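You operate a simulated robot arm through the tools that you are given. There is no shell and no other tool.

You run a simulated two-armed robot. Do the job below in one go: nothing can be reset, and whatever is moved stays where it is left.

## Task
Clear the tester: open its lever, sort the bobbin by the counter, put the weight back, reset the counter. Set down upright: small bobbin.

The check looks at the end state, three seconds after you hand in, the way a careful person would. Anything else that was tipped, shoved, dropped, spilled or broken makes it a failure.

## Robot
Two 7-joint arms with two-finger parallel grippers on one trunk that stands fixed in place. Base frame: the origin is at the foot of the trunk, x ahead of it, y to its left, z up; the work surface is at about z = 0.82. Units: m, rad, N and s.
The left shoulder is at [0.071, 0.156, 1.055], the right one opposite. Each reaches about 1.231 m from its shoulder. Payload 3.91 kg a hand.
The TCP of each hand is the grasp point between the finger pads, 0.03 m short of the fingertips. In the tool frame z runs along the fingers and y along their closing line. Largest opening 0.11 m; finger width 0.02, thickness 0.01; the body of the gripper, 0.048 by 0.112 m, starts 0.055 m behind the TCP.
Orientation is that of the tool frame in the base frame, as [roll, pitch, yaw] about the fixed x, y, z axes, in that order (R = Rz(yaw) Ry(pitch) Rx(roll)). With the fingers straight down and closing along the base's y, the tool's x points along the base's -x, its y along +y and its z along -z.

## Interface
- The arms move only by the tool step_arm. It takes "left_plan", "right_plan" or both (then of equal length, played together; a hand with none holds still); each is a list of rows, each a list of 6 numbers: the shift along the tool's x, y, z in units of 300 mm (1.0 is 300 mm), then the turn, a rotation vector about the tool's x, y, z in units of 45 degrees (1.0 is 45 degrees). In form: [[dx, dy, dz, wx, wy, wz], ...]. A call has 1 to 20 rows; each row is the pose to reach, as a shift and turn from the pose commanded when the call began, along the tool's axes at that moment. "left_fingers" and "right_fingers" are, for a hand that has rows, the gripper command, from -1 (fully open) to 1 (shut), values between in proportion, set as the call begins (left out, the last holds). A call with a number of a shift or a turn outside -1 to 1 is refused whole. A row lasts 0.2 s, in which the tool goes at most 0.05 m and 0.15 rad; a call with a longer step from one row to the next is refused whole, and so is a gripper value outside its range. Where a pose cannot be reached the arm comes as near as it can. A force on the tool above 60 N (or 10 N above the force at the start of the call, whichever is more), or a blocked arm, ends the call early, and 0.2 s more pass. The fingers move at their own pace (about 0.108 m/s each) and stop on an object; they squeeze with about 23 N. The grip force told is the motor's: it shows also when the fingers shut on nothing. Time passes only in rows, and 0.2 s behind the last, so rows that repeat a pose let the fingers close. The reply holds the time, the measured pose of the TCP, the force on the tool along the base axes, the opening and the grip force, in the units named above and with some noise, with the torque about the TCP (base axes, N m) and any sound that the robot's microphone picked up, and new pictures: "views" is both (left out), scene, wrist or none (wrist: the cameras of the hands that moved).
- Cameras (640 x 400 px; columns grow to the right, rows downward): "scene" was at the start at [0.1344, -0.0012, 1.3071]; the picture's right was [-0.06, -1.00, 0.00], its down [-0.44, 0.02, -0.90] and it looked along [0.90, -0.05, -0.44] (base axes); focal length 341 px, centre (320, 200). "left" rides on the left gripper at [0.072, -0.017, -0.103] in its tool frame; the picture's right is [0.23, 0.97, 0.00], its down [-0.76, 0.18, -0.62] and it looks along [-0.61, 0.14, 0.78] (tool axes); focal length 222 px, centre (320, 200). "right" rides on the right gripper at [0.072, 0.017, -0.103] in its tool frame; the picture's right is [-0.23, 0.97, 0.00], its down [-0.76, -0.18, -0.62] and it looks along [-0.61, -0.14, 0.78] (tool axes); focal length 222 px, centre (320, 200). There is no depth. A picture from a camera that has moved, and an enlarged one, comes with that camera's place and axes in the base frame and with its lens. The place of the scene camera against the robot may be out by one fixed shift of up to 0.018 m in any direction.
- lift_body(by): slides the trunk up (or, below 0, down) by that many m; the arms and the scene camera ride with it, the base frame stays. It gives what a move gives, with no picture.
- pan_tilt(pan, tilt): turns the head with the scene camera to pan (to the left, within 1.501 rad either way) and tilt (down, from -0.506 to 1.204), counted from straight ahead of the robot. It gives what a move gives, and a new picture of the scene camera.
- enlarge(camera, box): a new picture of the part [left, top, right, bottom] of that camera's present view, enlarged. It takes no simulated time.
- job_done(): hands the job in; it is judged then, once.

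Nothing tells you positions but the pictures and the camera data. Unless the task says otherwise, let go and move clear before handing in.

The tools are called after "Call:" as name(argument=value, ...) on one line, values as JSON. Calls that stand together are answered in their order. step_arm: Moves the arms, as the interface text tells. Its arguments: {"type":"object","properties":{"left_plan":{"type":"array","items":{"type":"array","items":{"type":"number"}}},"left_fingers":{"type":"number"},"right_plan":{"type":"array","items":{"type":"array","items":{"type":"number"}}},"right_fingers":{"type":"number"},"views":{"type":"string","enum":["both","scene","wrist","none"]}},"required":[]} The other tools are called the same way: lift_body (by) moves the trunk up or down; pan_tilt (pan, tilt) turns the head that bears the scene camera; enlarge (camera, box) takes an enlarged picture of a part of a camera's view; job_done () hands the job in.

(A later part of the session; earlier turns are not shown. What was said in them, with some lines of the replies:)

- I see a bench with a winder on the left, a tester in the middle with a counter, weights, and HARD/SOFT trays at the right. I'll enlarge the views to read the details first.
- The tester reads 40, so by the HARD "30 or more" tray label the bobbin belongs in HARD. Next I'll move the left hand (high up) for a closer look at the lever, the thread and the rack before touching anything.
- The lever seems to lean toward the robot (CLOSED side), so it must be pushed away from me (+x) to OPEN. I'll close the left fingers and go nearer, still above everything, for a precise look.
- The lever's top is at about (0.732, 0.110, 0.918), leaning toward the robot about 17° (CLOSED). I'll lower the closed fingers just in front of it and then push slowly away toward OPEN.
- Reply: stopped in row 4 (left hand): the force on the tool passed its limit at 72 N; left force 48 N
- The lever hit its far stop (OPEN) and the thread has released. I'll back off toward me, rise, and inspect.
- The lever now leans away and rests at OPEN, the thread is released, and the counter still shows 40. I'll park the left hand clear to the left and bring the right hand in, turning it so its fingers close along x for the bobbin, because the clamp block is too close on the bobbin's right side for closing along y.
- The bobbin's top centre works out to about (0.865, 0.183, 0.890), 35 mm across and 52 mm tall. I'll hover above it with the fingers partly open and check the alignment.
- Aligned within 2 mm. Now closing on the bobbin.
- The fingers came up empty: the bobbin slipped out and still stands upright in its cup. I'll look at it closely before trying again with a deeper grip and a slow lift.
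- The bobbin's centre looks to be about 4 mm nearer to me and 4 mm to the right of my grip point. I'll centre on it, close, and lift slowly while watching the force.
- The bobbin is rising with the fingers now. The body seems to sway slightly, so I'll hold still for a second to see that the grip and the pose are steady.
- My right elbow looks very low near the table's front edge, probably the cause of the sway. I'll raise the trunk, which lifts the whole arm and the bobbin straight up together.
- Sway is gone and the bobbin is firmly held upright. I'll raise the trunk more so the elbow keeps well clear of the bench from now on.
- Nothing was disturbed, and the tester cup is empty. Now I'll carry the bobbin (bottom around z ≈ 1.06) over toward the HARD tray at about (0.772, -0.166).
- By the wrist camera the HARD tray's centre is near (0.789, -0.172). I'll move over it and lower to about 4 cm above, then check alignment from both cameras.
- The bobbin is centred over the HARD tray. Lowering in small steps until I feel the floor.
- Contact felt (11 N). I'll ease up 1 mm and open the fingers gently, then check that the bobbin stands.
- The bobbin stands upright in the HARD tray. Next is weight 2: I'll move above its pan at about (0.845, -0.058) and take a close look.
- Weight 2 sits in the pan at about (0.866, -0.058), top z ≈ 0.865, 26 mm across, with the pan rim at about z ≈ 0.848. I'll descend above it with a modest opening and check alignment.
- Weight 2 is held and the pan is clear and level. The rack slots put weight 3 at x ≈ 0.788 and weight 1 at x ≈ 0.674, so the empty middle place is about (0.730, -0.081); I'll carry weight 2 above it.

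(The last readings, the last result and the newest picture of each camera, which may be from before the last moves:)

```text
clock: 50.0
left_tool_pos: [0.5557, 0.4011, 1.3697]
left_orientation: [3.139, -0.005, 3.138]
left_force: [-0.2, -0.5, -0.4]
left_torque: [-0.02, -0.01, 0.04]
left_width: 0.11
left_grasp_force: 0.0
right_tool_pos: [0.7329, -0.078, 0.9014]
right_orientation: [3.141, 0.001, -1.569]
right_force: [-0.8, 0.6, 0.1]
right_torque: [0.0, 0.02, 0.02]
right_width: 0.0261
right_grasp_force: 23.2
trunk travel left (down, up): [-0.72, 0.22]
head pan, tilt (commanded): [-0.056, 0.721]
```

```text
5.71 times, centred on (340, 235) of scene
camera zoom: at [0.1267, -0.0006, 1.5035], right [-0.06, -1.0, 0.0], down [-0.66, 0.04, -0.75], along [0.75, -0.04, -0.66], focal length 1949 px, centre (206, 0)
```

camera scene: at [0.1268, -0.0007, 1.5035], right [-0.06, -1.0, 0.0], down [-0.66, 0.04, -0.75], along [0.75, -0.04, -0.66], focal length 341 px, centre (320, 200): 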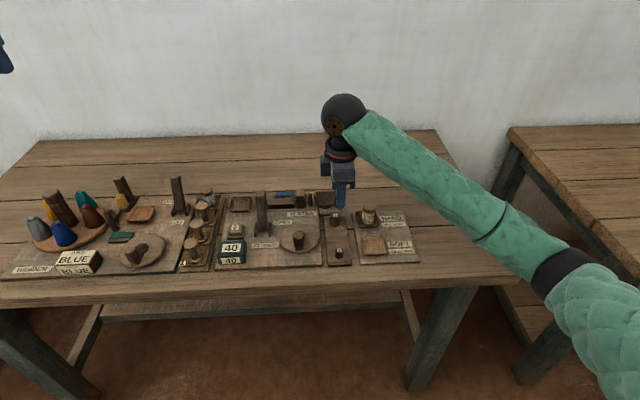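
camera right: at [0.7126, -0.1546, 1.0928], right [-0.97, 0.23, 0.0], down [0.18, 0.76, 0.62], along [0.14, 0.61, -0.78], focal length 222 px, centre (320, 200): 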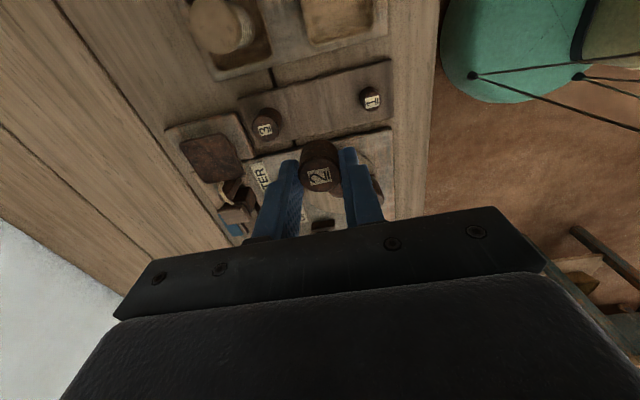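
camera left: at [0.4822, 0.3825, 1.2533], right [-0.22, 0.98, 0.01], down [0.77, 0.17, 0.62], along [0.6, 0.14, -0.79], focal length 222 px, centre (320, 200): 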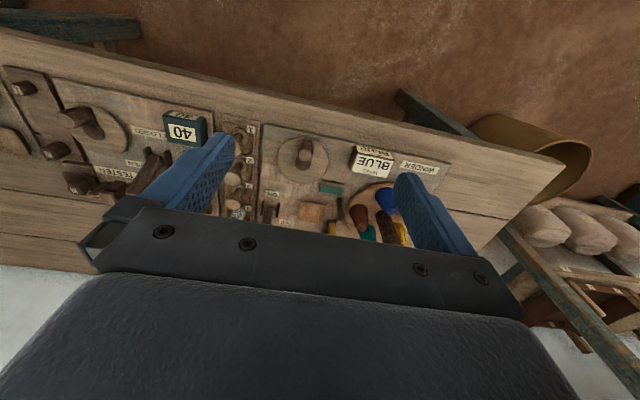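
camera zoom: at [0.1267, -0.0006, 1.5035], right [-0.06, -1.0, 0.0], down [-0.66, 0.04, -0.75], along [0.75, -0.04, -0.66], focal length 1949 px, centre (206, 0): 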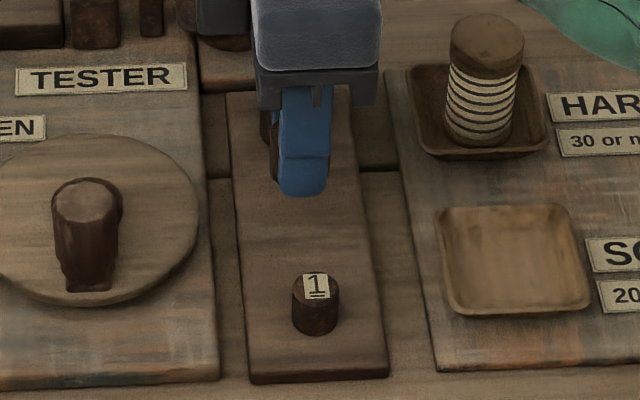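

Call:
step_arm(right_plan=[[0.0, 0, 0.025, 0, 0, 0], [0.0, 0, 0.05, 0, 0, 0], [0.0, 0, 0.067, 0, 0, 0], [0.0, 0, 0.067, 0, 0, 0]], views="none")

Call:
enlarge(camera="right", box=[200, 60, 440, 210])

Call:
enlarge(camera="scene", box=[310, 205, 370, 265])

```text
clock: 51.0
left_tool_pos: [0.5549, 0.403, 1.3708]
left_orientation: [3.138, -0.008, 3.136]
left_force: [0.0, 0.2, 0.4]
left_torque: [0.0, 0.01, 0.0]
left_width: 0.1102
left_grasp_force: 0.1
right_tool_pos: [0.7323, -0.0777, 0.8812]
right_orientation: [-3.141, 0.0, -1.569]
right_force: [0.2, 0.0, -1.7]
right_torque: [0.0, -0.01, -0.02]
right_width: 0.0257
right_grasp_force: 23.2
trunk travel left (down, up): [-0.72, 0.22]
head pan, tilt (commanded): [-0.056, 0.721]
```

```text
2.67 times, centred on (320, 135) of right
camera zoom: at [0.7155, -0.1485, 0.9851], right [-0.97, 0.23, 0.0], down [0.18, 0.76, 0.62], along [0.14, 0.61, -0.78], focal length 592 px, centre (320, 373)
```

zoom: 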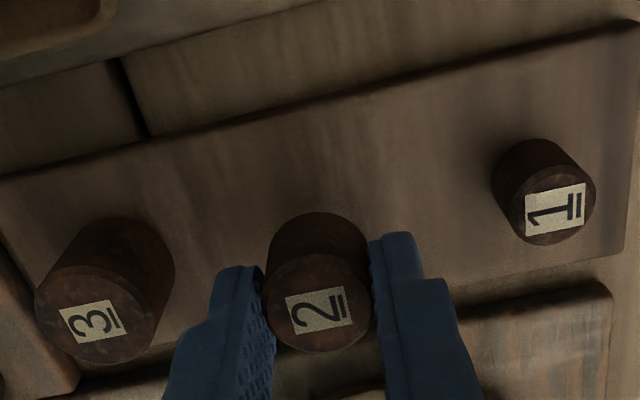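

```text
6.67 times, centred on (340, 235) of scene
camera zoom: at [0.1267, -0.0006, 1.5035], right [-0.06, -1.0, 0.0], down [-0.66, 0.04, -0.75], along [0.75, -0.04, -0.66], focal length 2274 px, centre (187, -33)
```

zoom: 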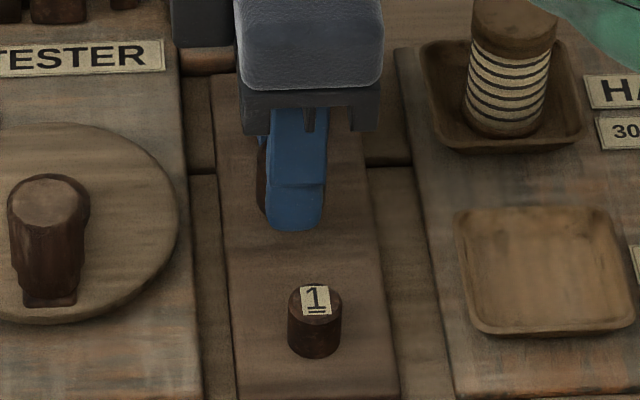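

Call:
step_arm(right_plan=[[0.007, 0, 0.007, 0, 0, 0], [0.007, 0, 0.014, 0, 0, 0], [0.007, 0, 0.02, 0, 0, 0], [0.007, 0, 0.02, 0, 0, 0]], views="none")

Call:
step_arm(right_plan=[[0.0, 0, 0.004, 0, 0, 0], [0.0, 0, 0.007, 0, 0, 0], [0.0, 0, 0.007, 0, 0, 0]], views="none")

Call:
enlarge(camera="scene", box=[310, 205, 370, 265])

Call:
enlarge(camera="right", box=[200, 60, 440, 210])

```text
clock: 52.0
left_tool_pos: [0.5554, 0.4001, 1.3698]
left_orientation: [3.139, -0.008, 3.136]
left_force: [1.0, -0.5, -0.6]
left_torque: [-0.02, -0.01, 0.02]
left_width: 0.1103
left_grasp_force: 0.0
right_tool_pos: [0.7318, -0.0816, 0.8754]
right_orientation: [3.14, 0.0, -1.568]
right_force: [-0.8, 0.6, -1.5]
right_torque: [0.04, -0.01, 0.01]
right_width: 0.0259
right_grasp_force: 23.0
trunk travel left (down, up): [-0.72, 0.22]
head pan, tilt (commanded): [-0.056, 0.721]
```

```text
clock: 52.8
left_tool_pos: [0.5553, 0.4005, 1.3689]
left_orientation: [3.137, -0.006, 3.137]
left_force: [-0.5, -0.6, 0.2]
left_torque: [0.0, -0.02, 0.0]
left_width: 0.1102
left_grasp_force: 0.1
right_tool_pos: [0.7326, -0.0801, 0.8721]
right_orientation: [-3.14, -0.001, -1.568]
right_force: [-0.5, -0.5, -0.9]
right_torque: [-0.03, 0.01, 0.01]
right_width: 0.0261
right_grasp_force: 22.8
trunk travel left (down, up): [-0.72, 0.22]
head pan, tilt (commanded): [-0.056, 0.721]
```

```text
6.67 times, centred on (340, 235) of scene
camera zoom: at [0.1267, -0.0006, 1.5035], right [-0.06, -1.0, 0.0], down [-0.66, 0.04, -0.75], along [0.75, -0.04, -0.66], focal length 2274 px, centre (187, -33)
```

zoom: 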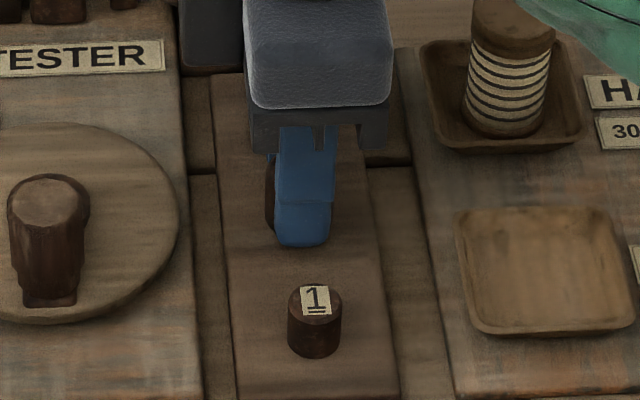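

```text
2.67 times, centred on (320, 135) of right
camera zoom: at [0.7151, -0.1519, 0.9765], right [-0.97, 0.23, 0.0], down [0.18, 0.76, 0.62], along [0.14, 0.61, -0.78], focal length 592 px, centre (320, 373)
```

zoom: 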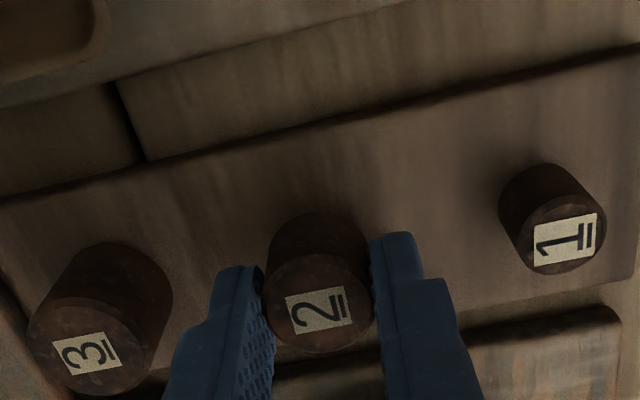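

Call:
step_arm(right_plan=[[0.0, 0, 0.004, 0, 0, 0], [0.0, 0, 0.007, 0, 0, 0], [0.0, 0, 0.007, 0, 0, 0]], views="none")

Call:
enlarge(camera="scene", box=[310, 205, 370, 265])

```text
clock: 53.6
left_tool_pos: [0.5533, 0.4015, 1.37]
left_orientation: [3.138, -0.007, 3.137]
left_force: [-0.1, 0.5, -0.3]
left_torque: [0.0, -0.01, -0.03]
left_width: 0.1101
left_grasp_force: 0.0
right_tool_pos: [0.733, -0.0809, 0.8697]
right_orientation: [3.14, -0.001, -1.569]
right_force: [-1.3, 0.2, -1.3]
right_torque: [0.01, -0.04, -0.01]
right_width: 0.0258
right_grasp_force: 23.0
trunk travel left (down, up): [-0.72, 0.22]
head pan, tilt (commanded): [-0.056, 0.721]
```

```text
6.67 times, centred on (340, 235) of scene
camera zoom: at [0.1267, -0.0006, 1.5035], right [-0.06, -1.0, 0.0], down [-0.66, 0.04, -0.75], along [0.75, -0.04, -0.66], focal length 2274 px, centre (187, -33)
```

zoom: 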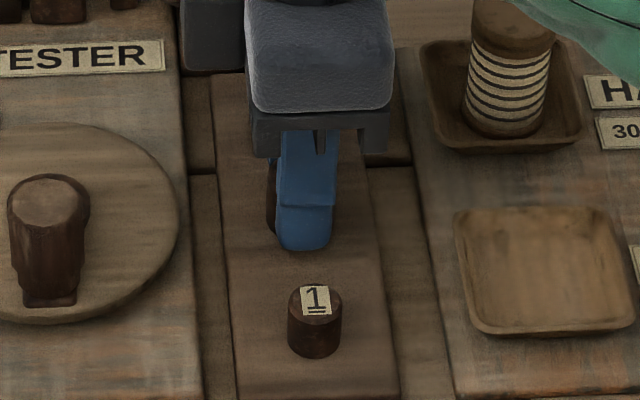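

Call:
step_arm(right_plan=[[0.0, 0, 0.003, 0, 0, 0], [0.0, 0, 0.006, 0, 0, 0], [0.0, 0, 0.006, 0, 0, 0]], views="none")

Call:
enlarge(camera="scene", box=[310, 205, 370, 265])

```text
clock: 54.4
left_tool_pos: [0.5553, 0.4005, 1.3701]
left_orientation: [3.137, -0.007, 3.136]
left_force: [-0.2, 0.1, -0.1]
left_torque: [0.0, 0.0, 0.0]
left_width: 0.1101
left_grasp_force: 0.2
right_tool_pos: [0.7324, -0.0812, 0.8691]
right_orientation: [3.141, 0.0, -1.57]
right_force: [-0.1, 0.1, -0.8]
right_torque: [-0.02, -0.03, 0.03]
right_width: 0.0256
right_grasp_force: 23.0
trunk travel left (down, up): [-0.72, 0.22]
head pan, tilt (commanded): [-0.056, 0.721]
```

```text
6.67 times, centred on (340, 235) of scene
camera zoom: at [0.1267, -0.0006, 1.5035], right [-0.06, -1.0, 0.0], down [-0.66, 0.04, -0.75], along [0.75, -0.04, -0.66], focal length 2274 px, centre (187, -33)
```

zoom: 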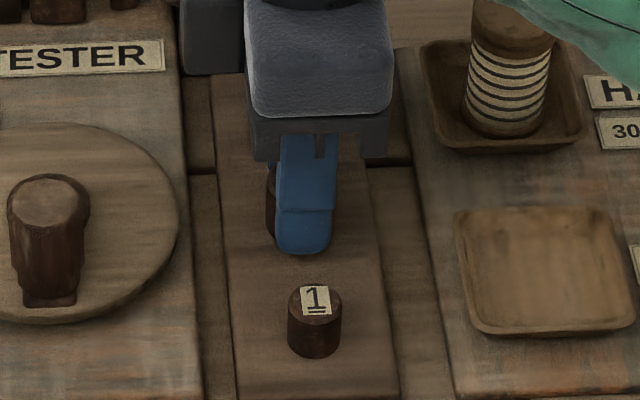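

Call:
step_arm(right_plan=[[0.0, 0, 0.003, 0, 0, 0], [0.0, 0, 0.006, 0, 0, 0], [0.0, 0, 0.006, 0, 0, 0]], views="none")

Call:
enlarge(camera="scene", box=[310, 205, 370, 265])

```text
clock: 55.2
left_tool_pos: [0.5541, 0.4018, 1.3701]
left_orientation: [3.139, -0.008, 3.136]
left_force: [0.0, -0.1, 0.6]
left_torque: [-0.03, 0.01, 0.0]
left_width: 0.1099
left_grasp_force: 0.1
right_tool_pos: [0.7333, -0.081, 0.8673]
right_orientation: [3.142, -0.001, -1.567]
right_force: [-0.6, 0.5, 1.7]
right_torque: [-0.01, 0.03, 0.01]
right_width: 0.0258
right_grasp_force: 23.3
trunk travel left (down, up): [-0.72, 0.22]
head pan, tilt (commanded): [-0.056, 0.721]
```

```text
6.67 times, centred on (340, 235) of scene
camera zoom: at [0.1265, -0.0006, 1.5036], right [-0.06, -1.0, 0.0], down [-0.66, 0.04, -0.75], along [0.75, -0.04, -0.66], focal length 2274 px, centre (187, -33)
```

zoom: 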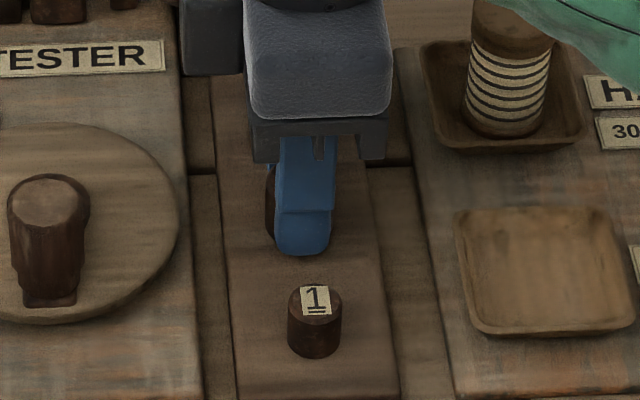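

Call:
step_arm(right_plan=[[0.0, 0, 0.003, 0, 0, 0], [0.0, 0, 0.003, 0, 0, 0]], views="none")

```text
clock: 55.8
left_tool_pos: [0.5542, 0.4012, 1.371]
left_orientation: [3.139, -0.008, 3.137]
left_force: [0.1, 0.2, 0.0]
left_torque: [0.01, 0.01, -0.03]
left_width: 0.11
left_grasp_force: 0.0
right_tool_pos: [0.7332, -0.0809, 0.8668]
right_orientation: [-3.141, 0.0, -1.572]
right_force: [2.1, -3.4, 9.7]
right_torque: [-0.14, -0.06, 0.01]
right_width: 0.0258
right_grasp_force: 22.7
trunk travel left (down, up): [-0.72, 0.22]
head pan, tilt (commanded): [-0.056, 0.721]
```

Weight 2 has touched the rack. I'll ease up slightly, open the fingers just enough, and lift away.

Call:
step_arm(right_plan=[[0.0, 0, -0.002, 0, 0, 0], [0.0, 0, -0.002, 0, 0, 0]], views="none")

Call:
step_arm(right_plan=[[0.0, 0, 0, 0, 0, 0], [0.0, 0, 0, 0, 0, 0], [0.0, 0, 0, 0, 0, 0]], right_fingers=0.27, views="none")

Call:
enlarge(camera="right", box=[200, 60, 440, 210])

Call:
enlarge(camera="scene", box=[310, 205, 370, 265])

```text
clock: 56.4
left_tool_pos: [0.5538, 0.4004, 1.3702]
left_orientation: [3.138, -0.008, 3.136]
left_force: [-0.6, -0.1, 0.0]
left_torque: [0.01, -0.02, 0.02]
left_width: 0.11
left_grasp_force: 0.0
right_tool_pos: [0.7335, -0.0797, 0.8661]
right_orientation: [-3.141, 0.001, -1.569]
right_force: [-0.3, -2.2, 4.4]
right_torque: [-0.08, 0.03, -0.01]
right_width: 0.0259
right_grasp_force: 23.3
trunk travel left (down, up): [-0.72, 0.22]
head pan, tilt (commanded): [-0.056, 0.721]
```

```text
clock: 57.2
left_tool_pos: [0.555, 0.4019, 1.3709]
left_orientation: [3.137, -0.007, 3.136]
left_force: [-0.5, 0.2, 0.3]
left_torque: [-0.01, 0.0, 0.02]
left_width: 0.11
left_grasp_force: 0.0
right_tool_pos: [0.7334, -0.0803, 0.8677]
right_orientation: [-3.141, -0.002, -1.567]
right_force: [0.1, -0.5, 0.5]
right_torque: [0.04, 0.01, 0.0]
right_width: 0.0401
right_grasp_force: 0.1
trunk travel left (down, up): [-0.72, 0.22]
head pan, tilt (commanded): [-0.056, 0.721]
```

```text
2.67 times, centred on (320, 135) of right
camera zoom: at [0.7158, -0.1514, 0.9709], right [-0.97, 0.23, 0.0], down [0.18, 0.76, 0.62], along [0.14, 0.61, -0.78], focal length 592 px, centre (320, 373)
```

zoom: 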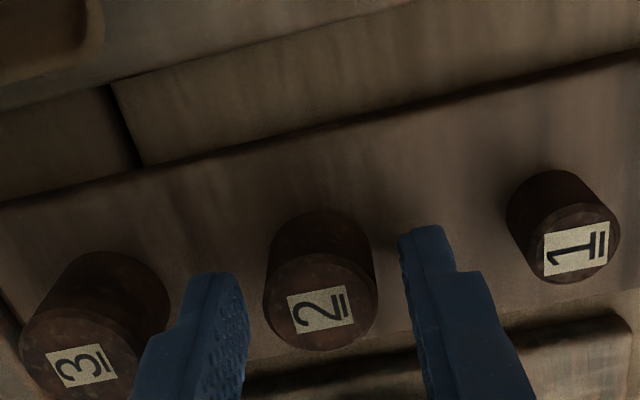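

```text
6.67 times, centred on (340, 235) of scene
camera zoom: at [0.1267, -0.0006, 1.5035], right [-0.06, -1.0, 0.0], down [-0.66, 0.04, -0.75], along [0.75, -0.04, -0.66], focal length 2274 px, centre (187, -33)
```

zoom: 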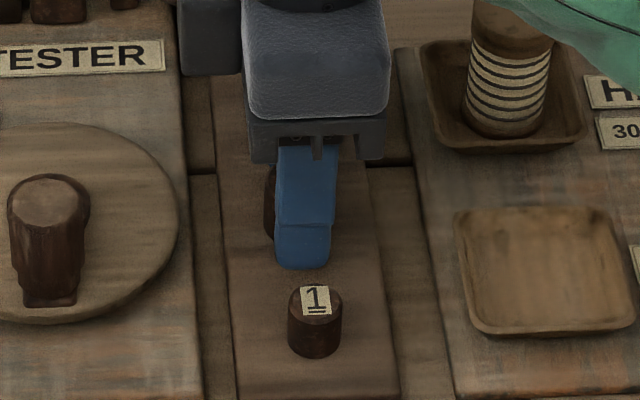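

Call:
step_arm(right_plan=[[0.0, 0, -0.02, 0, 0, 0], [0.0, 0, -0.06, 0, 0, 0], [0.0, 0, -0.13, 0, 0, 0], [0.0, 0, -0.23, 0, 0, 0], [0.0, 0, -0.35, 0, 0, 0], [0.0, 0, -0.48, 0, 0, 0], [0.0, 0, -0.6, 0, 0, 0], [0.0, 0, -0.6, 0, 0, 0]], views="both")

Call:
enlarge(camera="scene", box=[290, 180, 420, 270])

Call:
enlarge(camera="scene", box=[180, 180, 310, 270])

```text
clock: 59.0
left_tool_pos: [0.5559, 0.4006, 1.3687]
left_orientation: [3.138, -0.007, 3.138]
left_force: [0.0, -0.3, -0.4]
left_torque: [0.0, 0.01, 0.01]
left_width: 0.1098
left_grasp_force: 0.1
right_tool_pos: [0.7333, -0.0824, 1.0469]
right_orientation: [-3.141, 0.0, -1.57]
right_force: [-0.5, 0.1, -0.7]
right_torque: [-0.01, -0.02, -0.02]
right_width: 0.0403
right_grasp_force: 0.1
trunk travel left (down, up): [-0.72, 0.22]
head pan, tilt (commanded): [-0.056, 0.721]
camera scene: at [0.1269, -0.0007, 1.5035], right [-0.06, -1.0, 0.0], down [-0.66, 0.04, -0.75], along [0.75, -0.04, -0.66], focal length 341 px, centre (320, 200)
camera right: at [0.7167, -0.1542, 1.15], right [-0.97, 0.23, 0.0], down [0.18, 0.76, 0.62], along [0.14, 0.61, -0.78], focal length 222 px, centre (320, 200)
```

scene: 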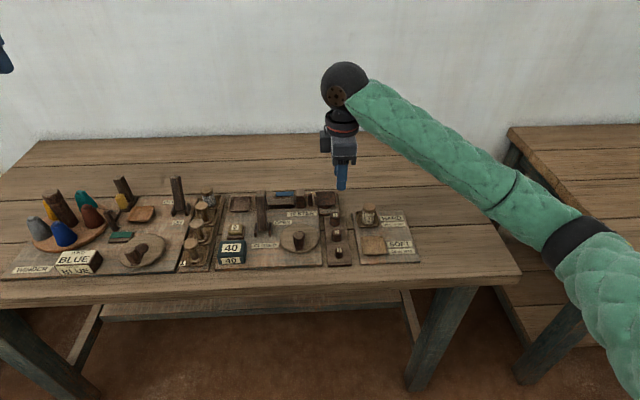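
right: 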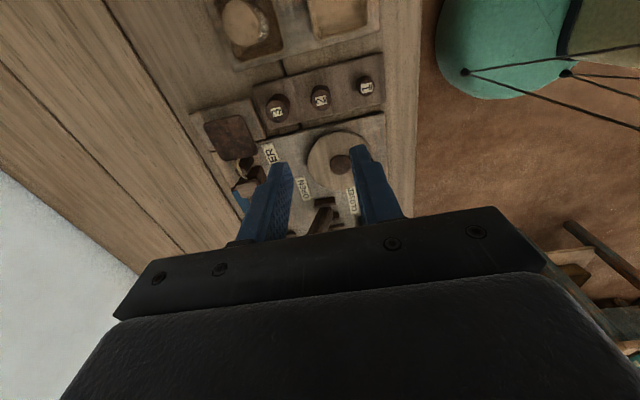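

```text
4.44 times, centred on (355, 225) of scene
camera zoom: at [0.1269, -0.0007, 1.5035], right [-0.06, -1.0, 0.0], down [-0.66, 0.04, -0.75], along [0.75, -0.04, -0.66], focal length 1516 px, centre (164, 89)
```

zoom: 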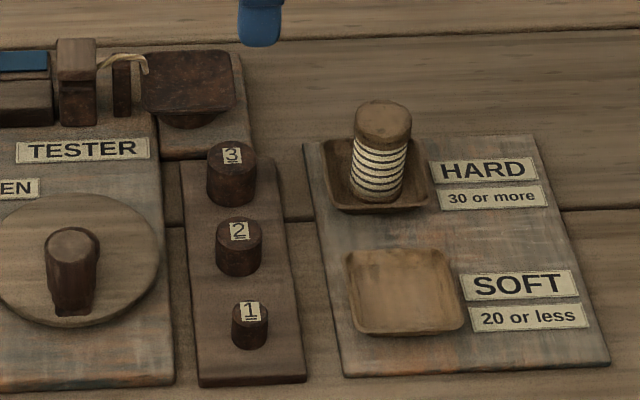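

```text
4.44 times, centred on (245, 225) of scene
camera zoom: at [0.1269, -0.0007, 1.5035], right [-0.06, -1.0, 0.0], down [-0.66, 0.04, -0.75], along [0.75, -0.04, -0.66], focal length 1516 px, centre (653, 89)
```

zoom: 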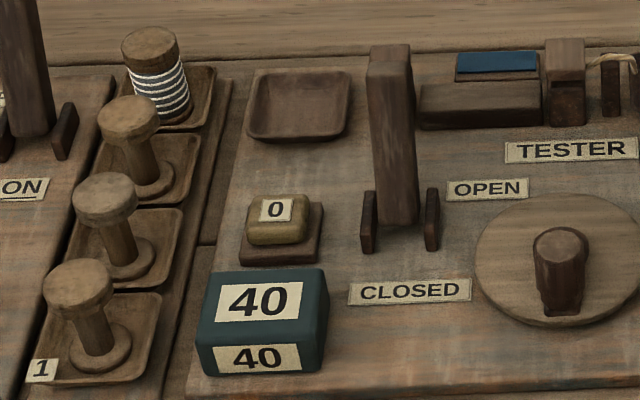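

Weight 2 now stands between 1 and 3 on the rack, and nothing else moved. Last step: the counter's reset button "0" at about (0.7615, 0.181, top z ≈ 0.855). I'll bring the right hand there, fingers closed, high up.

Call:
step_arm(right_plan=[[-0.08, -0.01, 0, 0, 0, 0], [-0.19, -0.02, 0, 0, 0, 0], [-0.31, -0.035, 0, 0, 0, 0], [-0.43, -0.05, 0, 0, 0, 0], [-0.55, -0.06, 0, 0, 0, 0], [-0.67, -0.075, 0, 0, 0, 0], [-0.78, -0.085, 0, 0, 0, 0], [-0.85, -0.09, 0, 0, 0, 0], [-0.873, -0.094, 0, 0, 0, 0], [-0.873, -0.094, 0, 0, 0, 0]], right_fingers=1, views="both")

Call:
enlarge(camera="scene", box=[190, 160, 310, 270])

Call:
enlarge(camera="right", box=[220, 50, 420, 175])

```text
clock: 61.2
left_tool_pos: [0.555, 0.4015, 1.3702]
left_orientation: [3.141, -0.006, 3.134]
left_force: [-0.6, 1.1, 0.3]
left_torque: [0.02, -0.03, 0.0]
left_width: 0.1101
left_grasp_force: 0.1
right_tool_pos: [0.7588, 0.1826, 1.0443]
right_orientation: [3.141, 0.0, -1.569]
right_force: [0.3, 0.3, -0.6]
right_torque: [-0.04, 0.01, -0.05]
right_width: 0.0002
right_grasp_force: 23.2
trunk travel left (down, up): [-0.72, 0.22]
head pan, tilt (commanded): [-0.056, 0.721]
camera scene: at [0.1267, -0.0003, 1.5035], right [-0.06, -1.0, 0.0], down [-0.66, 0.04, -0.75], along [0.75, -0.04, -0.66], focal length 341 px, centre (320, 200)
camera right: at [0.7421, 0.1111, 1.1486], right [-0.97, 0.23, 0.0], down [0.18, 0.76, 0.62], along [0.14, 0.61, -0.78], focal length 222 px, centre (320, 200)
```

scene: 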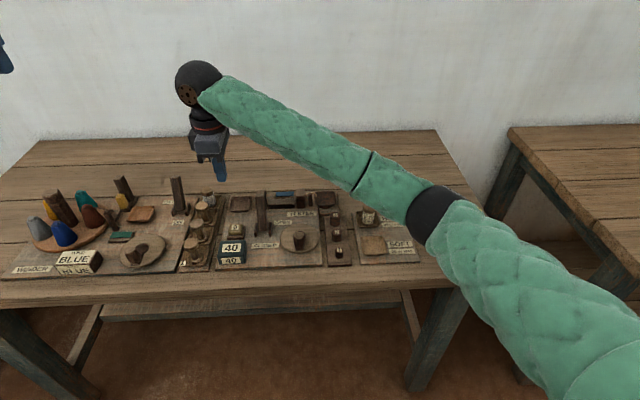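
right: 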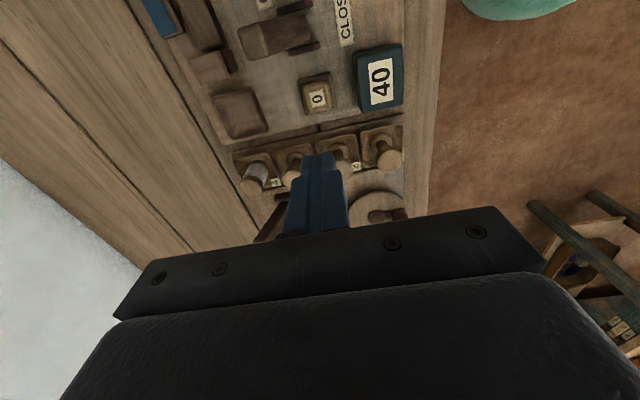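

```text
3.64 times, centred on (250, 215) of scene
camera zoom: at [0.1267, -0.0003, 1.5035], right [-0.06, -1.0, 0.0], down [-0.66, 0.04, -0.75], along [0.75, -0.04, -0.66], focal length 1241 px, centre (574, 146)
```

zoom: 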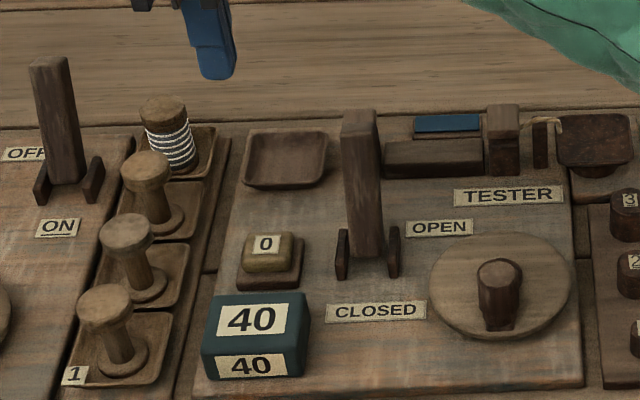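

```text
3.20 times, centred on (320, 112) of right
camera zoom: at [0.7421, 0.1111, 1.1486], right [-0.97, 0.23, 0.0], down [0.18, 0.76, 0.62], along [0.14, 0.61, -0.78], focal length 711 px, centre (320, 480)
```

zoom: 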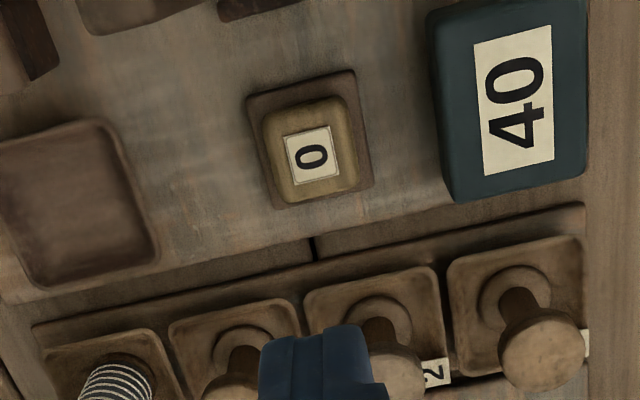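

Call:
step_arm(right_plan=[[0.003, -0.007, 0.1, 0, 0, 0], [0.003, -0.007, 0.2, 0, 0, 0], [0.003, -0.007, 0.3, 0, 0, 0], [0.003, -0.007, 0.4, 0, 0, 0], [0.003, -0.007, 0.46, 0, 0, 0], [0.003, -0.007, 0.46, 0, 0, 0]], views="both")

Call:
enlarge(camera="scene", box=[200, 190, 290, 270])

Call:
enlarge(camera="right", box=[240, 90, 400, 190])

```text
clock: 62.6
left_tool_pos: [0.5543, 0.4019, 1.3694]
left_orientation: [3.14, -0.007, 3.136]
left_force: [0.5, 0.0, 0.8]
left_torque: [-0.01, -0.03, 0.04]
left_width: 0.1101
left_grasp_force: 0.0
right_tool_pos: [0.7616, 0.1816, 0.9065]
right_orientation: [3.14, 0.001, -1.569]
right_force: [-0.2, 0.2, 0.9]
right_torque: [-0.01, -0.03, -0.01]
right_width: 0.0
right_grasp_force: 22.8
trunk travel left (down, up): [-0.72, 0.22]
head pan, tilt (commanded): [-0.056, 0.721]
camera scene: at [0.1266, -0.0005, 1.5035], right [-0.06, -1.0, 0.0], down [-0.66, 0.04, -0.75], along [0.75, -0.04, -0.66], focal length 341 px, centre (320, 200)
camera right: at [0.7443, 0.1095, 1.0103], right [-0.97, 0.23, 0.0], down [0.18, 0.76, 0.62], along [0.14, 0.61, -0.78], focal length 222 px, centre (320, 200)
```

scene: 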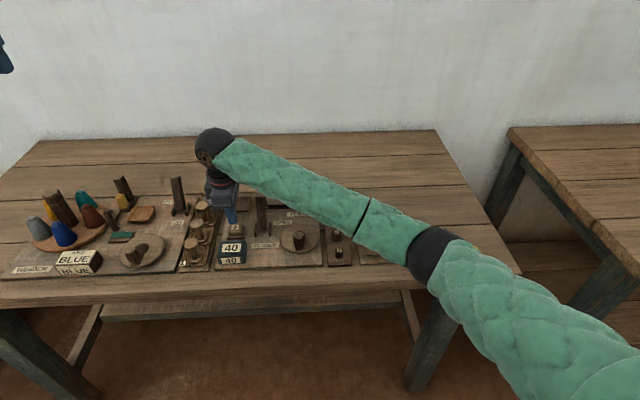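
right: 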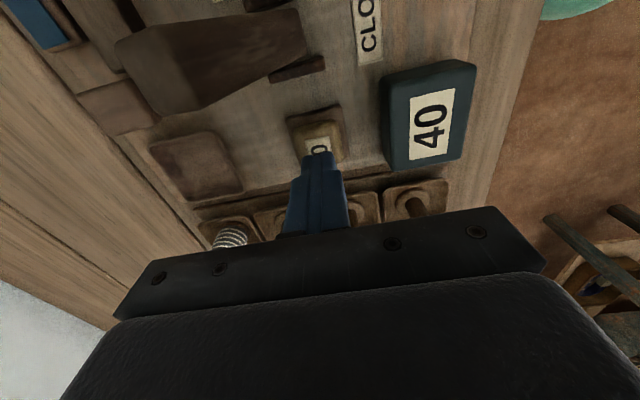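

```text
5.00 times, centred on (245, 230) of scene
camera zoom: at [0.1266, -0.0005, 1.5035], right [-0.06, -1.0, 0.0], down [-0.66, 0.04, -0.75], along [0.75, -0.04, -0.66], focal length 1706 px, centre (695, 50)
```

zoom: 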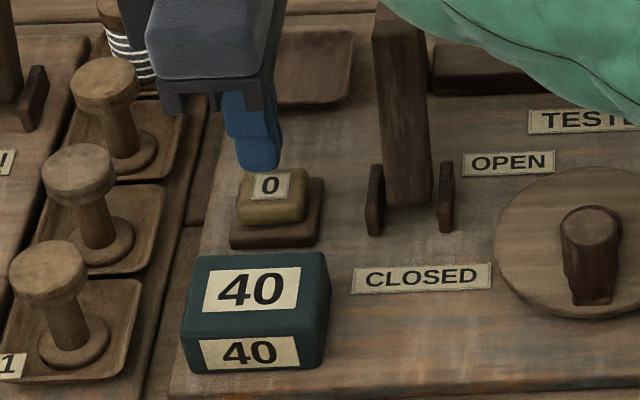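

```text
4.00 times, centred on (320, 140) of right
camera zoom: at [0.7443, 0.1095, 1.0103], right [-0.97, 0.23, 0.0], down [0.18, 0.76, 0.62], along [0.14, 0.61, -0.78], focal length 888 px, centre (320, 440)
```

zoom: 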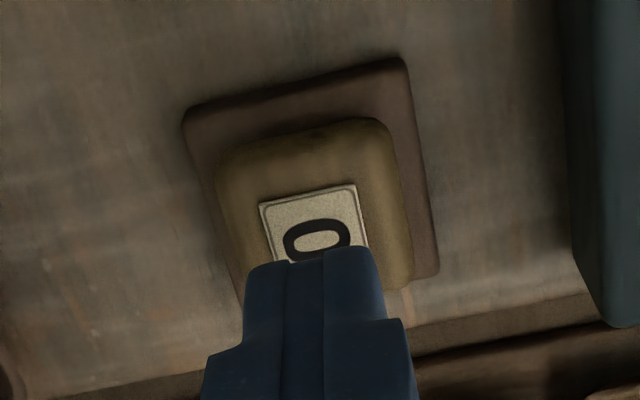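

Call:
step_arm(right_plan=[[0.007, 0, 0.02, 0, 0, 0], [0.007, 0, 0.04, 0, 0, 0], [0.007, 0, 0.055, 0, 0, 0], [0.007, 0, 0.055, 0, 0, 0]], views="none")

Call:
step_arm(right_plan=[[0.0, 0, 0.005, 0, 0, 0], [0.0, 0, 0.01, 0, 0, 0], [0.0, 0, 0.01, 0, 0, 0]], views="none")

Call:
enlarge(camera="scene", box=[200, 190, 290, 270])

```text
clock: 63.6
left_tool_pos: [0.5547, 0.4004, 1.3689]
left_orientation: [3.14, -0.006, 3.137]
left_force: [0.1, -0.3, -0.6]
left_torque: [0.01, 0.03, -0.02]
left_width: 0.1097
left_grasp_force: 0.1
right_tool_pos: [0.7633, 0.1801, 0.8922]
right_orientation: [3.141, 0.0, -1.57]
right_force: [-0.5, 0.2, 0.4]
right_torque: [0.0, 0.0, -0.02]
right_width: 0.0
right_grasp_force: 23.5
trunk travel left (down, up): [-0.72, 0.22]
head pan, tilt (commanded): [-0.056, 0.721]
```

```text
clock: 64.4
left_tool_pos: [0.5543, 0.401, 1.3702]
left_orientation: [3.14, -0.008, 3.136]
left_force: [-0.2, 0.3, 0.0]
left_torque: [-0.01, 0.04, -0.02]
left_width: 0.1098
left_grasp_force: 0.0
right_tool_pos: [0.7643, 0.1779, 0.8895]
right_orientation: [3.141, 0.002, -1.57]
right_force: [-0.4, 0.5, 0.1]
right_torque: [0.03, -0.03, 0.01]
right_width: 0.0
right_grasp_force: 23.3
trunk travel left (down, up): [-0.72, 0.22]
head pan, tilt (commanded): [-0.056, 0.721]
```

```text
5.00 times, centred on (245, 230) of scene
camera zoom: at [0.1267, -0.0004, 1.5035], right [-0.06, -1.0, 0.0], down [-0.66, 0.04, -0.75], along [0.75, -0.04, -0.66], focal length 1706 px, centre (695, 50)
```

zoom: 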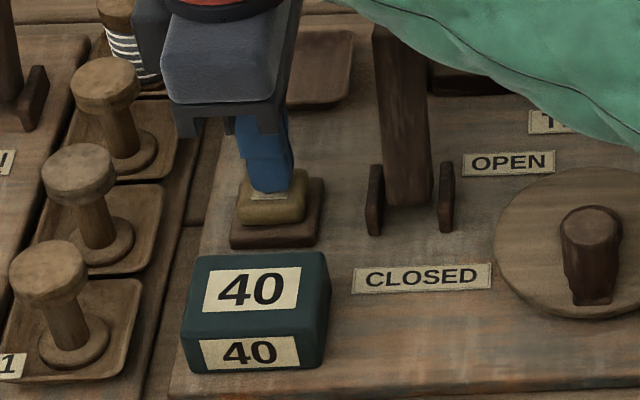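

Call:
step_arm(right_plan=[[0.0, 0, 0.005, 0, 0, 0], [0.0, 0, 0.01, 0, 0, 0], [0.0, 0, 0.01, 0, 0, 0]], views="none")

Call:
enlarge(camera="scene", box=[200, 190, 290, 270])

```text
clock: 65.2
left_tool_pos: [0.555, 0.4007, 1.3708]
left_orientation: [3.14, -0.007, 3.136]
left_force: [0.0, 0.2, 0.2]
left_torque: [-0.03, 0.0, 0.02]
left_width: 0.11
left_grasp_force: 0.1
right_tool_pos: [0.7629, 0.1788, 0.8856]
right_orientation: [-3.142, -0.001, -1.568]
right_force: [-0.5, 0.4, 0.9]
right_torque: [0.01, 0.03, -0.02]
right_width: 0.0
right_grasp_force: 22.7
trunk travel left (down, up): [-0.72, 0.22]
head pan, tilt (commanded): [-0.056, 0.721]
```

```text
5.00 times, centred on (245, 230) of scene
camera zoom: at [0.1266, -0.0004, 1.5035], right [-0.06, -1.0, 0.0], down [-0.66, 0.04, -0.75], along [0.75, -0.04, -0.66], focal length 1706 px, centre (695, 50)
```

zoom: 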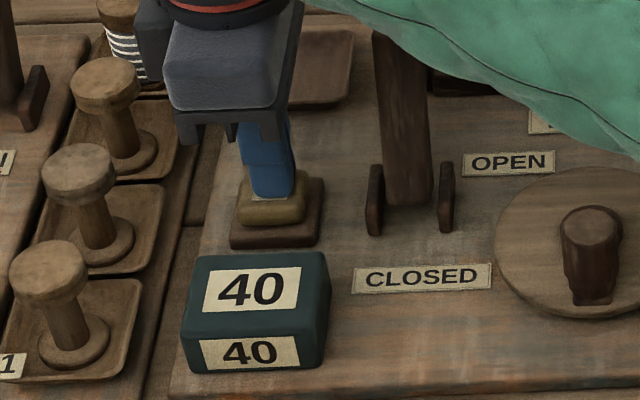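

Call:
step_arm(right_plan=[[0.0, 0, 0.005, 0, 0, 0], [0.0, 0, 0.01, 0, 0, 0], [0.0, 0, 0.01, 0, 0, 0]], views="none")

Call:
enlarge(camera="scene", box=[200, 190, 290, 270])

```text
clock: 66.0
left_tool_pos: [0.5539, 0.4009, 1.3705]
left_orientation: [3.139, -0.008, 3.139]
left_force: [-0.3, -0.2, -0.4]
left_torque: [0.03, -0.02, 0.0]
left_width: 0.11
left_grasp_force: 0.0
right_tool_pos: [0.7634, 0.1775, 0.8826]
right_orientation: [-3.141, 0.002, -1.569]
right_force: [0.0, -1.5, 2.1]
right_torque: [0.01, -0.02, -0.01]
right_width: 0.0002
right_grasp_force: 22.4
trunk travel left (down, up): [-0.72, 0.22]
head pan, tilt (commanded): [-0.056, 0.721]
```

```text
5.00 times, centred on (245, 230) of scene
camera zoom: at [0.1266, -0.0006, 1.5035], right [-0.06, -1.0, 0.0], down [-0.66, 0.04, -0.75], along [0.75, -0.04, -0.66], focal length 1706 px, centre (695, 50)
```

zoom: 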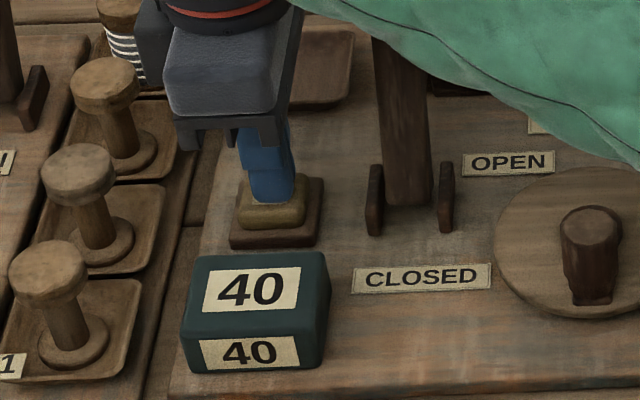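

Call:
step_arm(right_plan=[[0.0, 0, 0.005, 0, 0, 0], [0.0, 0, 0.01, 0, 0, 0], [0.0, 0, 0.01, 0, 0, 0]], views="none")

Call:
enlarge(camera="scene", box=[200, 190, 290, 270])

```text
clock: 66.8
left_tool_pos: [0.555, 0.4013, 1.3695]
left_orientation: [3.141, -0.006, 3.138]
left_force: [0.6, -1.3, 0.0]
left_torque: [-0.03, 0.01, -0.04]
left_width: 0.1098
left_grasp_force: 0.2
right_tool_pos: [0.7616, 0.1781, 0.8799]
right_orientation: [3.141, 0.0, -1.57]
right_force: [1.7, 1.0, 3.2]
right_torque: [0.01, -0.04, 0.01]
right_width: 0.0
right_grasp_force: 23.1
trunk travel left (down, up): [-0.72, 0.22]
head pan, tilt (commanded): [-0.056, 0.721]
heard: click
```

```text
5.00 times, centred on (245, 230) of scene
camera zoom: at [0.1265, -0.0004, 1.5036], right [-0.06, -1.0, 0.0], down [-0.66, 0.04, -0.75], along [0.75, -0.04, -0.66], focal length 1706 px, centre (695, 50)
```

zoom: 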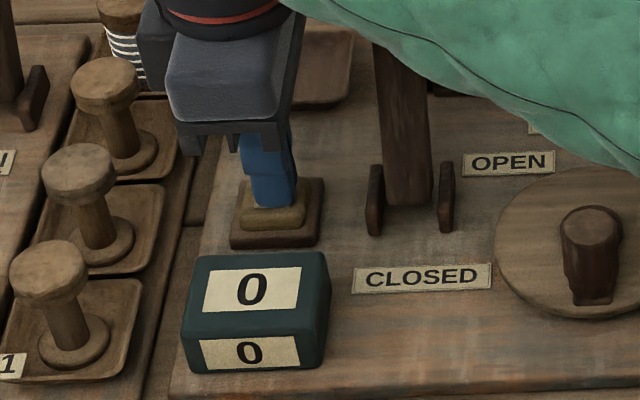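

Click heard and the counter now shows 0. I'll lift straight up off the button and move the hand clear to the right, high above everything.

Call:
step_arm(right_plan=[[0, 0, -0.03, 0, 0, 0], [0, 0, -0.1, 0, 0, 0], [0, 0, -0.22, 0, 0, 0], [0, 0, -0.36, 0, 0, 0], [0, 0, -0.5, 0, 0, 0], [0, 0, -0.62, 0, 0, 0], [0, 0, -0.7, 0, 0, 0], [0, 0, -0.7, 0, 0, 0]], views="both")

Call:
step_arm(right_plan=[[0.1, 0, 0, 0, 0, 0], [0.22, 0.02, 0, 0, 0, 0], [0.36, 0.05, 0, 0, 0, 0], [0.5, 0.08, 0, 0, 0, 0], [0.64, 0.1, 0, 0, 0, 0], [0.78, 0.12, 0, 0, 0, 0], [0.92, 0.14, 0, 0, 0, 0], [1.0, 0.15, 0, 0, 0, 0], [1.0, 0.15, 0, 0, 0, 0]], views="none")

Call:
step_arm(right_plan=[[0.1, 0, 0, 0, 0, 0], [0.22, 0.02, 0, 0, 0, 0], [0.36, 0.05, 0, 0, 0, 0], [0.5, 0.08, 0, 0, 0, 0], [0.6, 0.1, 0, 0, 0, 0], [0.6, 0.1, 0, 0, 0, 0]], views="both")

Call:
enlarge(camera="scene", box=[290, 180, 420, 270])

Call:
enlarge(camera="scene", box=[180, 180, 310, 270])

Call:
enlarge(camera="scene", box=[0, 160, 200, 290])

```text
clock: 68.6
left_tool_pos: [0.5542, 0.4023, 1.37]
left_orientation: [3.14, -0.008, 3.137]
left_force: [0.1, -0.2, 0.4]
left_torque: [-0.02, -0.01, 0.0]
left_width: 0.1101
left_grasp_force: 0.0
right_tool_pos: [0.7621, 0.1774, 1.0898]
right_orientation: [-3.141, 0.0, -1.57]
right_force: [-0.3, 0.2, 0.1]
right_torque: [-0.01, 0.01, -0.01]
right_width: 0.0
right_grasp_force: 22.8
trunk travel left (down, up): [-0.72, 0.22]
head pan, tilt (commanded): [-0.056, 0.721]
camera scene: at [0.127, -0.0006, 1.5035], right [-0.06, -1.0, 0.0], down [-0.66, 0.04, -0.75], along [0.75, -0.04, -0.66], focal length 341 px, centre (320, 200)
camera right: at [0.7445, 0.1059, 1.1936], right [-0.97, 0.23, 0.0], down [0.18, 0.76, 0.62], along [0.14, 0.61, -0.78], focal length 222 px, centre (320, 200)
```

scene: 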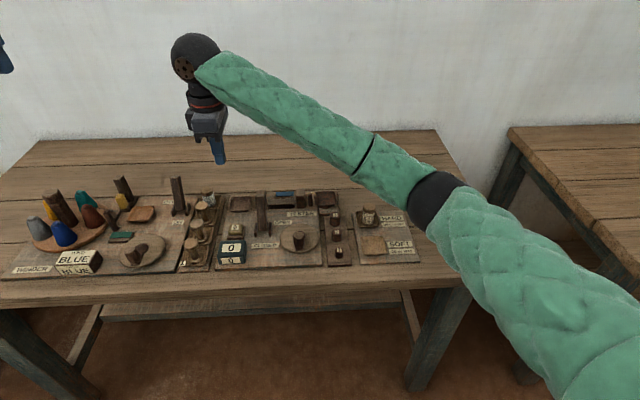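
right: 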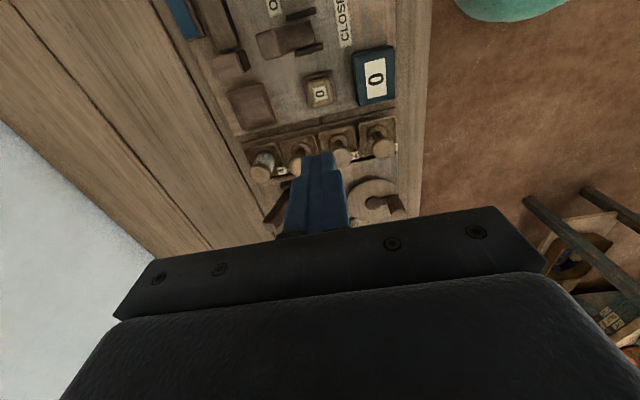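

```text
clock: 70.6
left_tool_pos: [0.5557, 0.4017, 1.3702]
left_orientation: [3.139, -0.008, 3.137]
left_force: [0.3, -0.6, -0.6]
left_torque: [-0.01, -0.02, 0.04]
left_width: 0.1101
left_grasp_force: 0.0
right_tool_pos: [0.7197, -0.1223, 1.0876]
right_orientation: [3.14, 0.0, -1.569]
right_force: [-0.7, 0.3, 0.0]
right_torque: [0.0, -0.01, 0.0]
right_width: 0.0
right_grasp_force: 22.9
trunk travel left (down, up): [-0.72, 0.22]
head pan, tilt (commanded): [-0.056, 0.721]
```

```text
clock: 72.0
left_tool_pos: [0.5544, 0.4009, 1.3696]
left_orientation: [3.138, -0.006, 3.138]
left_force: [0.2, 0.5, 1.0]
left_torque: [0.0, 0.01, 0.01]
left_width: 0.1101
left_grasp_force: 0.1
right_tool_pos: [0.6901, -0.2998, 1.0886]
right_orientation: [3.141, -0.001, -1.569]
right_force: [0.1, -0.5, -1.0]
right_torque: [0.01, 0.0, -0.01]
right_width: 0.0003
right_grasp_force: 22.1
trunk travel left (down, up): [-0.72, 0.22]
head pan, tilt (commanded): [-0.056, 0.721]
camera scene: at [0.127, -0.0005, 1.5035], right [-0.06, -1.0, 0.0], down [-0.66, 0.04, -0.75], along [0.75, -0.04, -0.66], focal length 341 px, centre (320, 200)
camera right: at [0.6726, -0.3722, 1.1922], right [-0.97, 0.23, 0.0], down [0.18, 0.76, 0.62], along [0.14, 0.61, -0.78], focal length 222 px, centre (320, 200)
```

scene: 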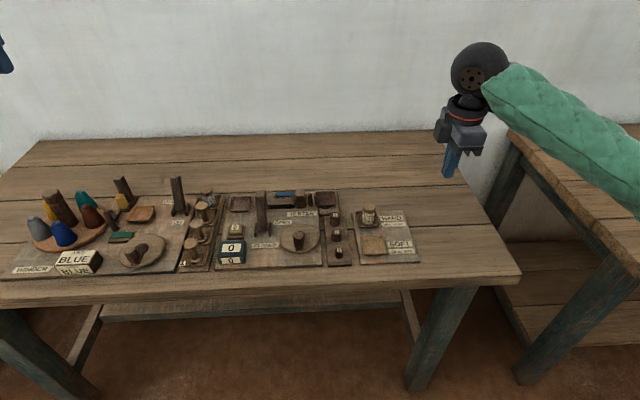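
right: 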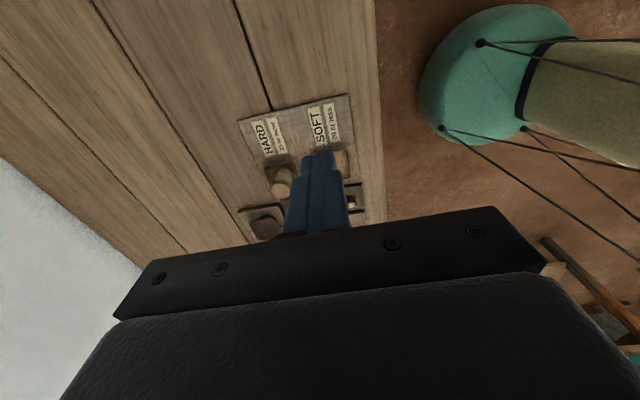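

```text
4.44 times, centred on (355, 225) of scene
camera zoom: at [0.127, -0.0005, 1.5035], right [-0.06, -1.0, 0.0], down [-0.66, 0.04, -0.75], along [0.75, -0.04, -0.66], focal length 1516 px, centre (164, 89)
```

zoom: 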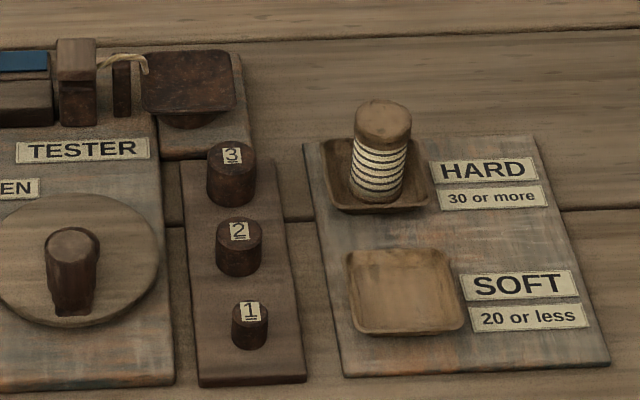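

```text
4.44 times, centred on (245, 225) of scene
camera zoom: at [0.127, -0.0005, 1.5035], right [-0.06, -1.0, 0.0], down [-0.66, 0.04, -0.75], along [0.75, -0.04, -0.66], focal length 1516 px, centre (653, 89)
```

zoom: 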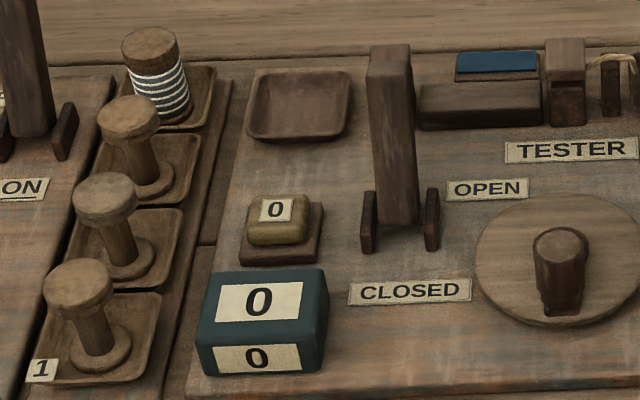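

```text
3.08 times, centred on (100, 225) of scene
camera zoom: at [0.127, -0.0005, 1.5035], right [-0.06, -1.0, 0.0], down [-0.66, 0.04, -0.75], along [0.75, -0.04, -0.66], focal length 1050 px, centre (997, 123)
```

zoom: 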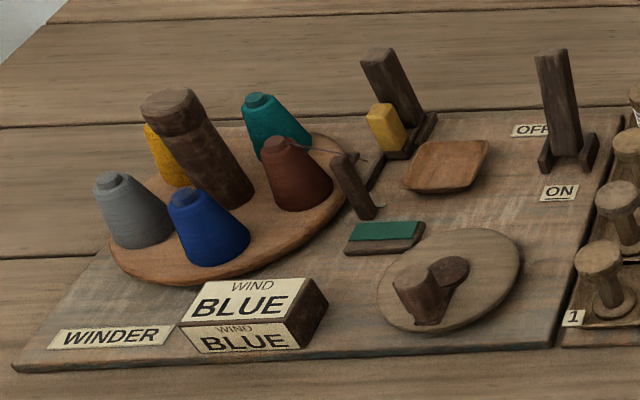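

The end state matches the task:
- The lever rests at OPEN.
- The bobbin, which read 40, stands upright in the HARD tray.
- Weight 2 is back between weights 1 and 3.
- The counter shows 0.
- Nothing else looks disturbed, and both hands are empty and clear, so I'm handing in.

Call:
job_done()

```text
The job is handed in.
```

I cleared the tester and handed the job in; I don't have the judge's result yet. When I handed in, the pictures showed:

- **Lever:** pushed back to its stop and resting at OPEN, with the thread released.
- **Bobbin:** the counter read 40, so the small bobbin went in the HARD tray ("30 or more"). It is standing upright.
- **Weight:** weight 2 is back on the rack between weights 1 and 3.
- **Counter:** I pressed the "0" button and heard a click, and the counter now shows 0.

**Slips along the way:**
- The bobbin slipped out of the fingers on my first try but stayed upright in its cup.
- The robot's body swayed while I gripped it again, probably because the right elbow was touching the front edge of the bench. I raised the trunk, and the sway stopped.

I saw nothing else tipped or moved on the bench afterwards. Both hands are empty and clear of it.
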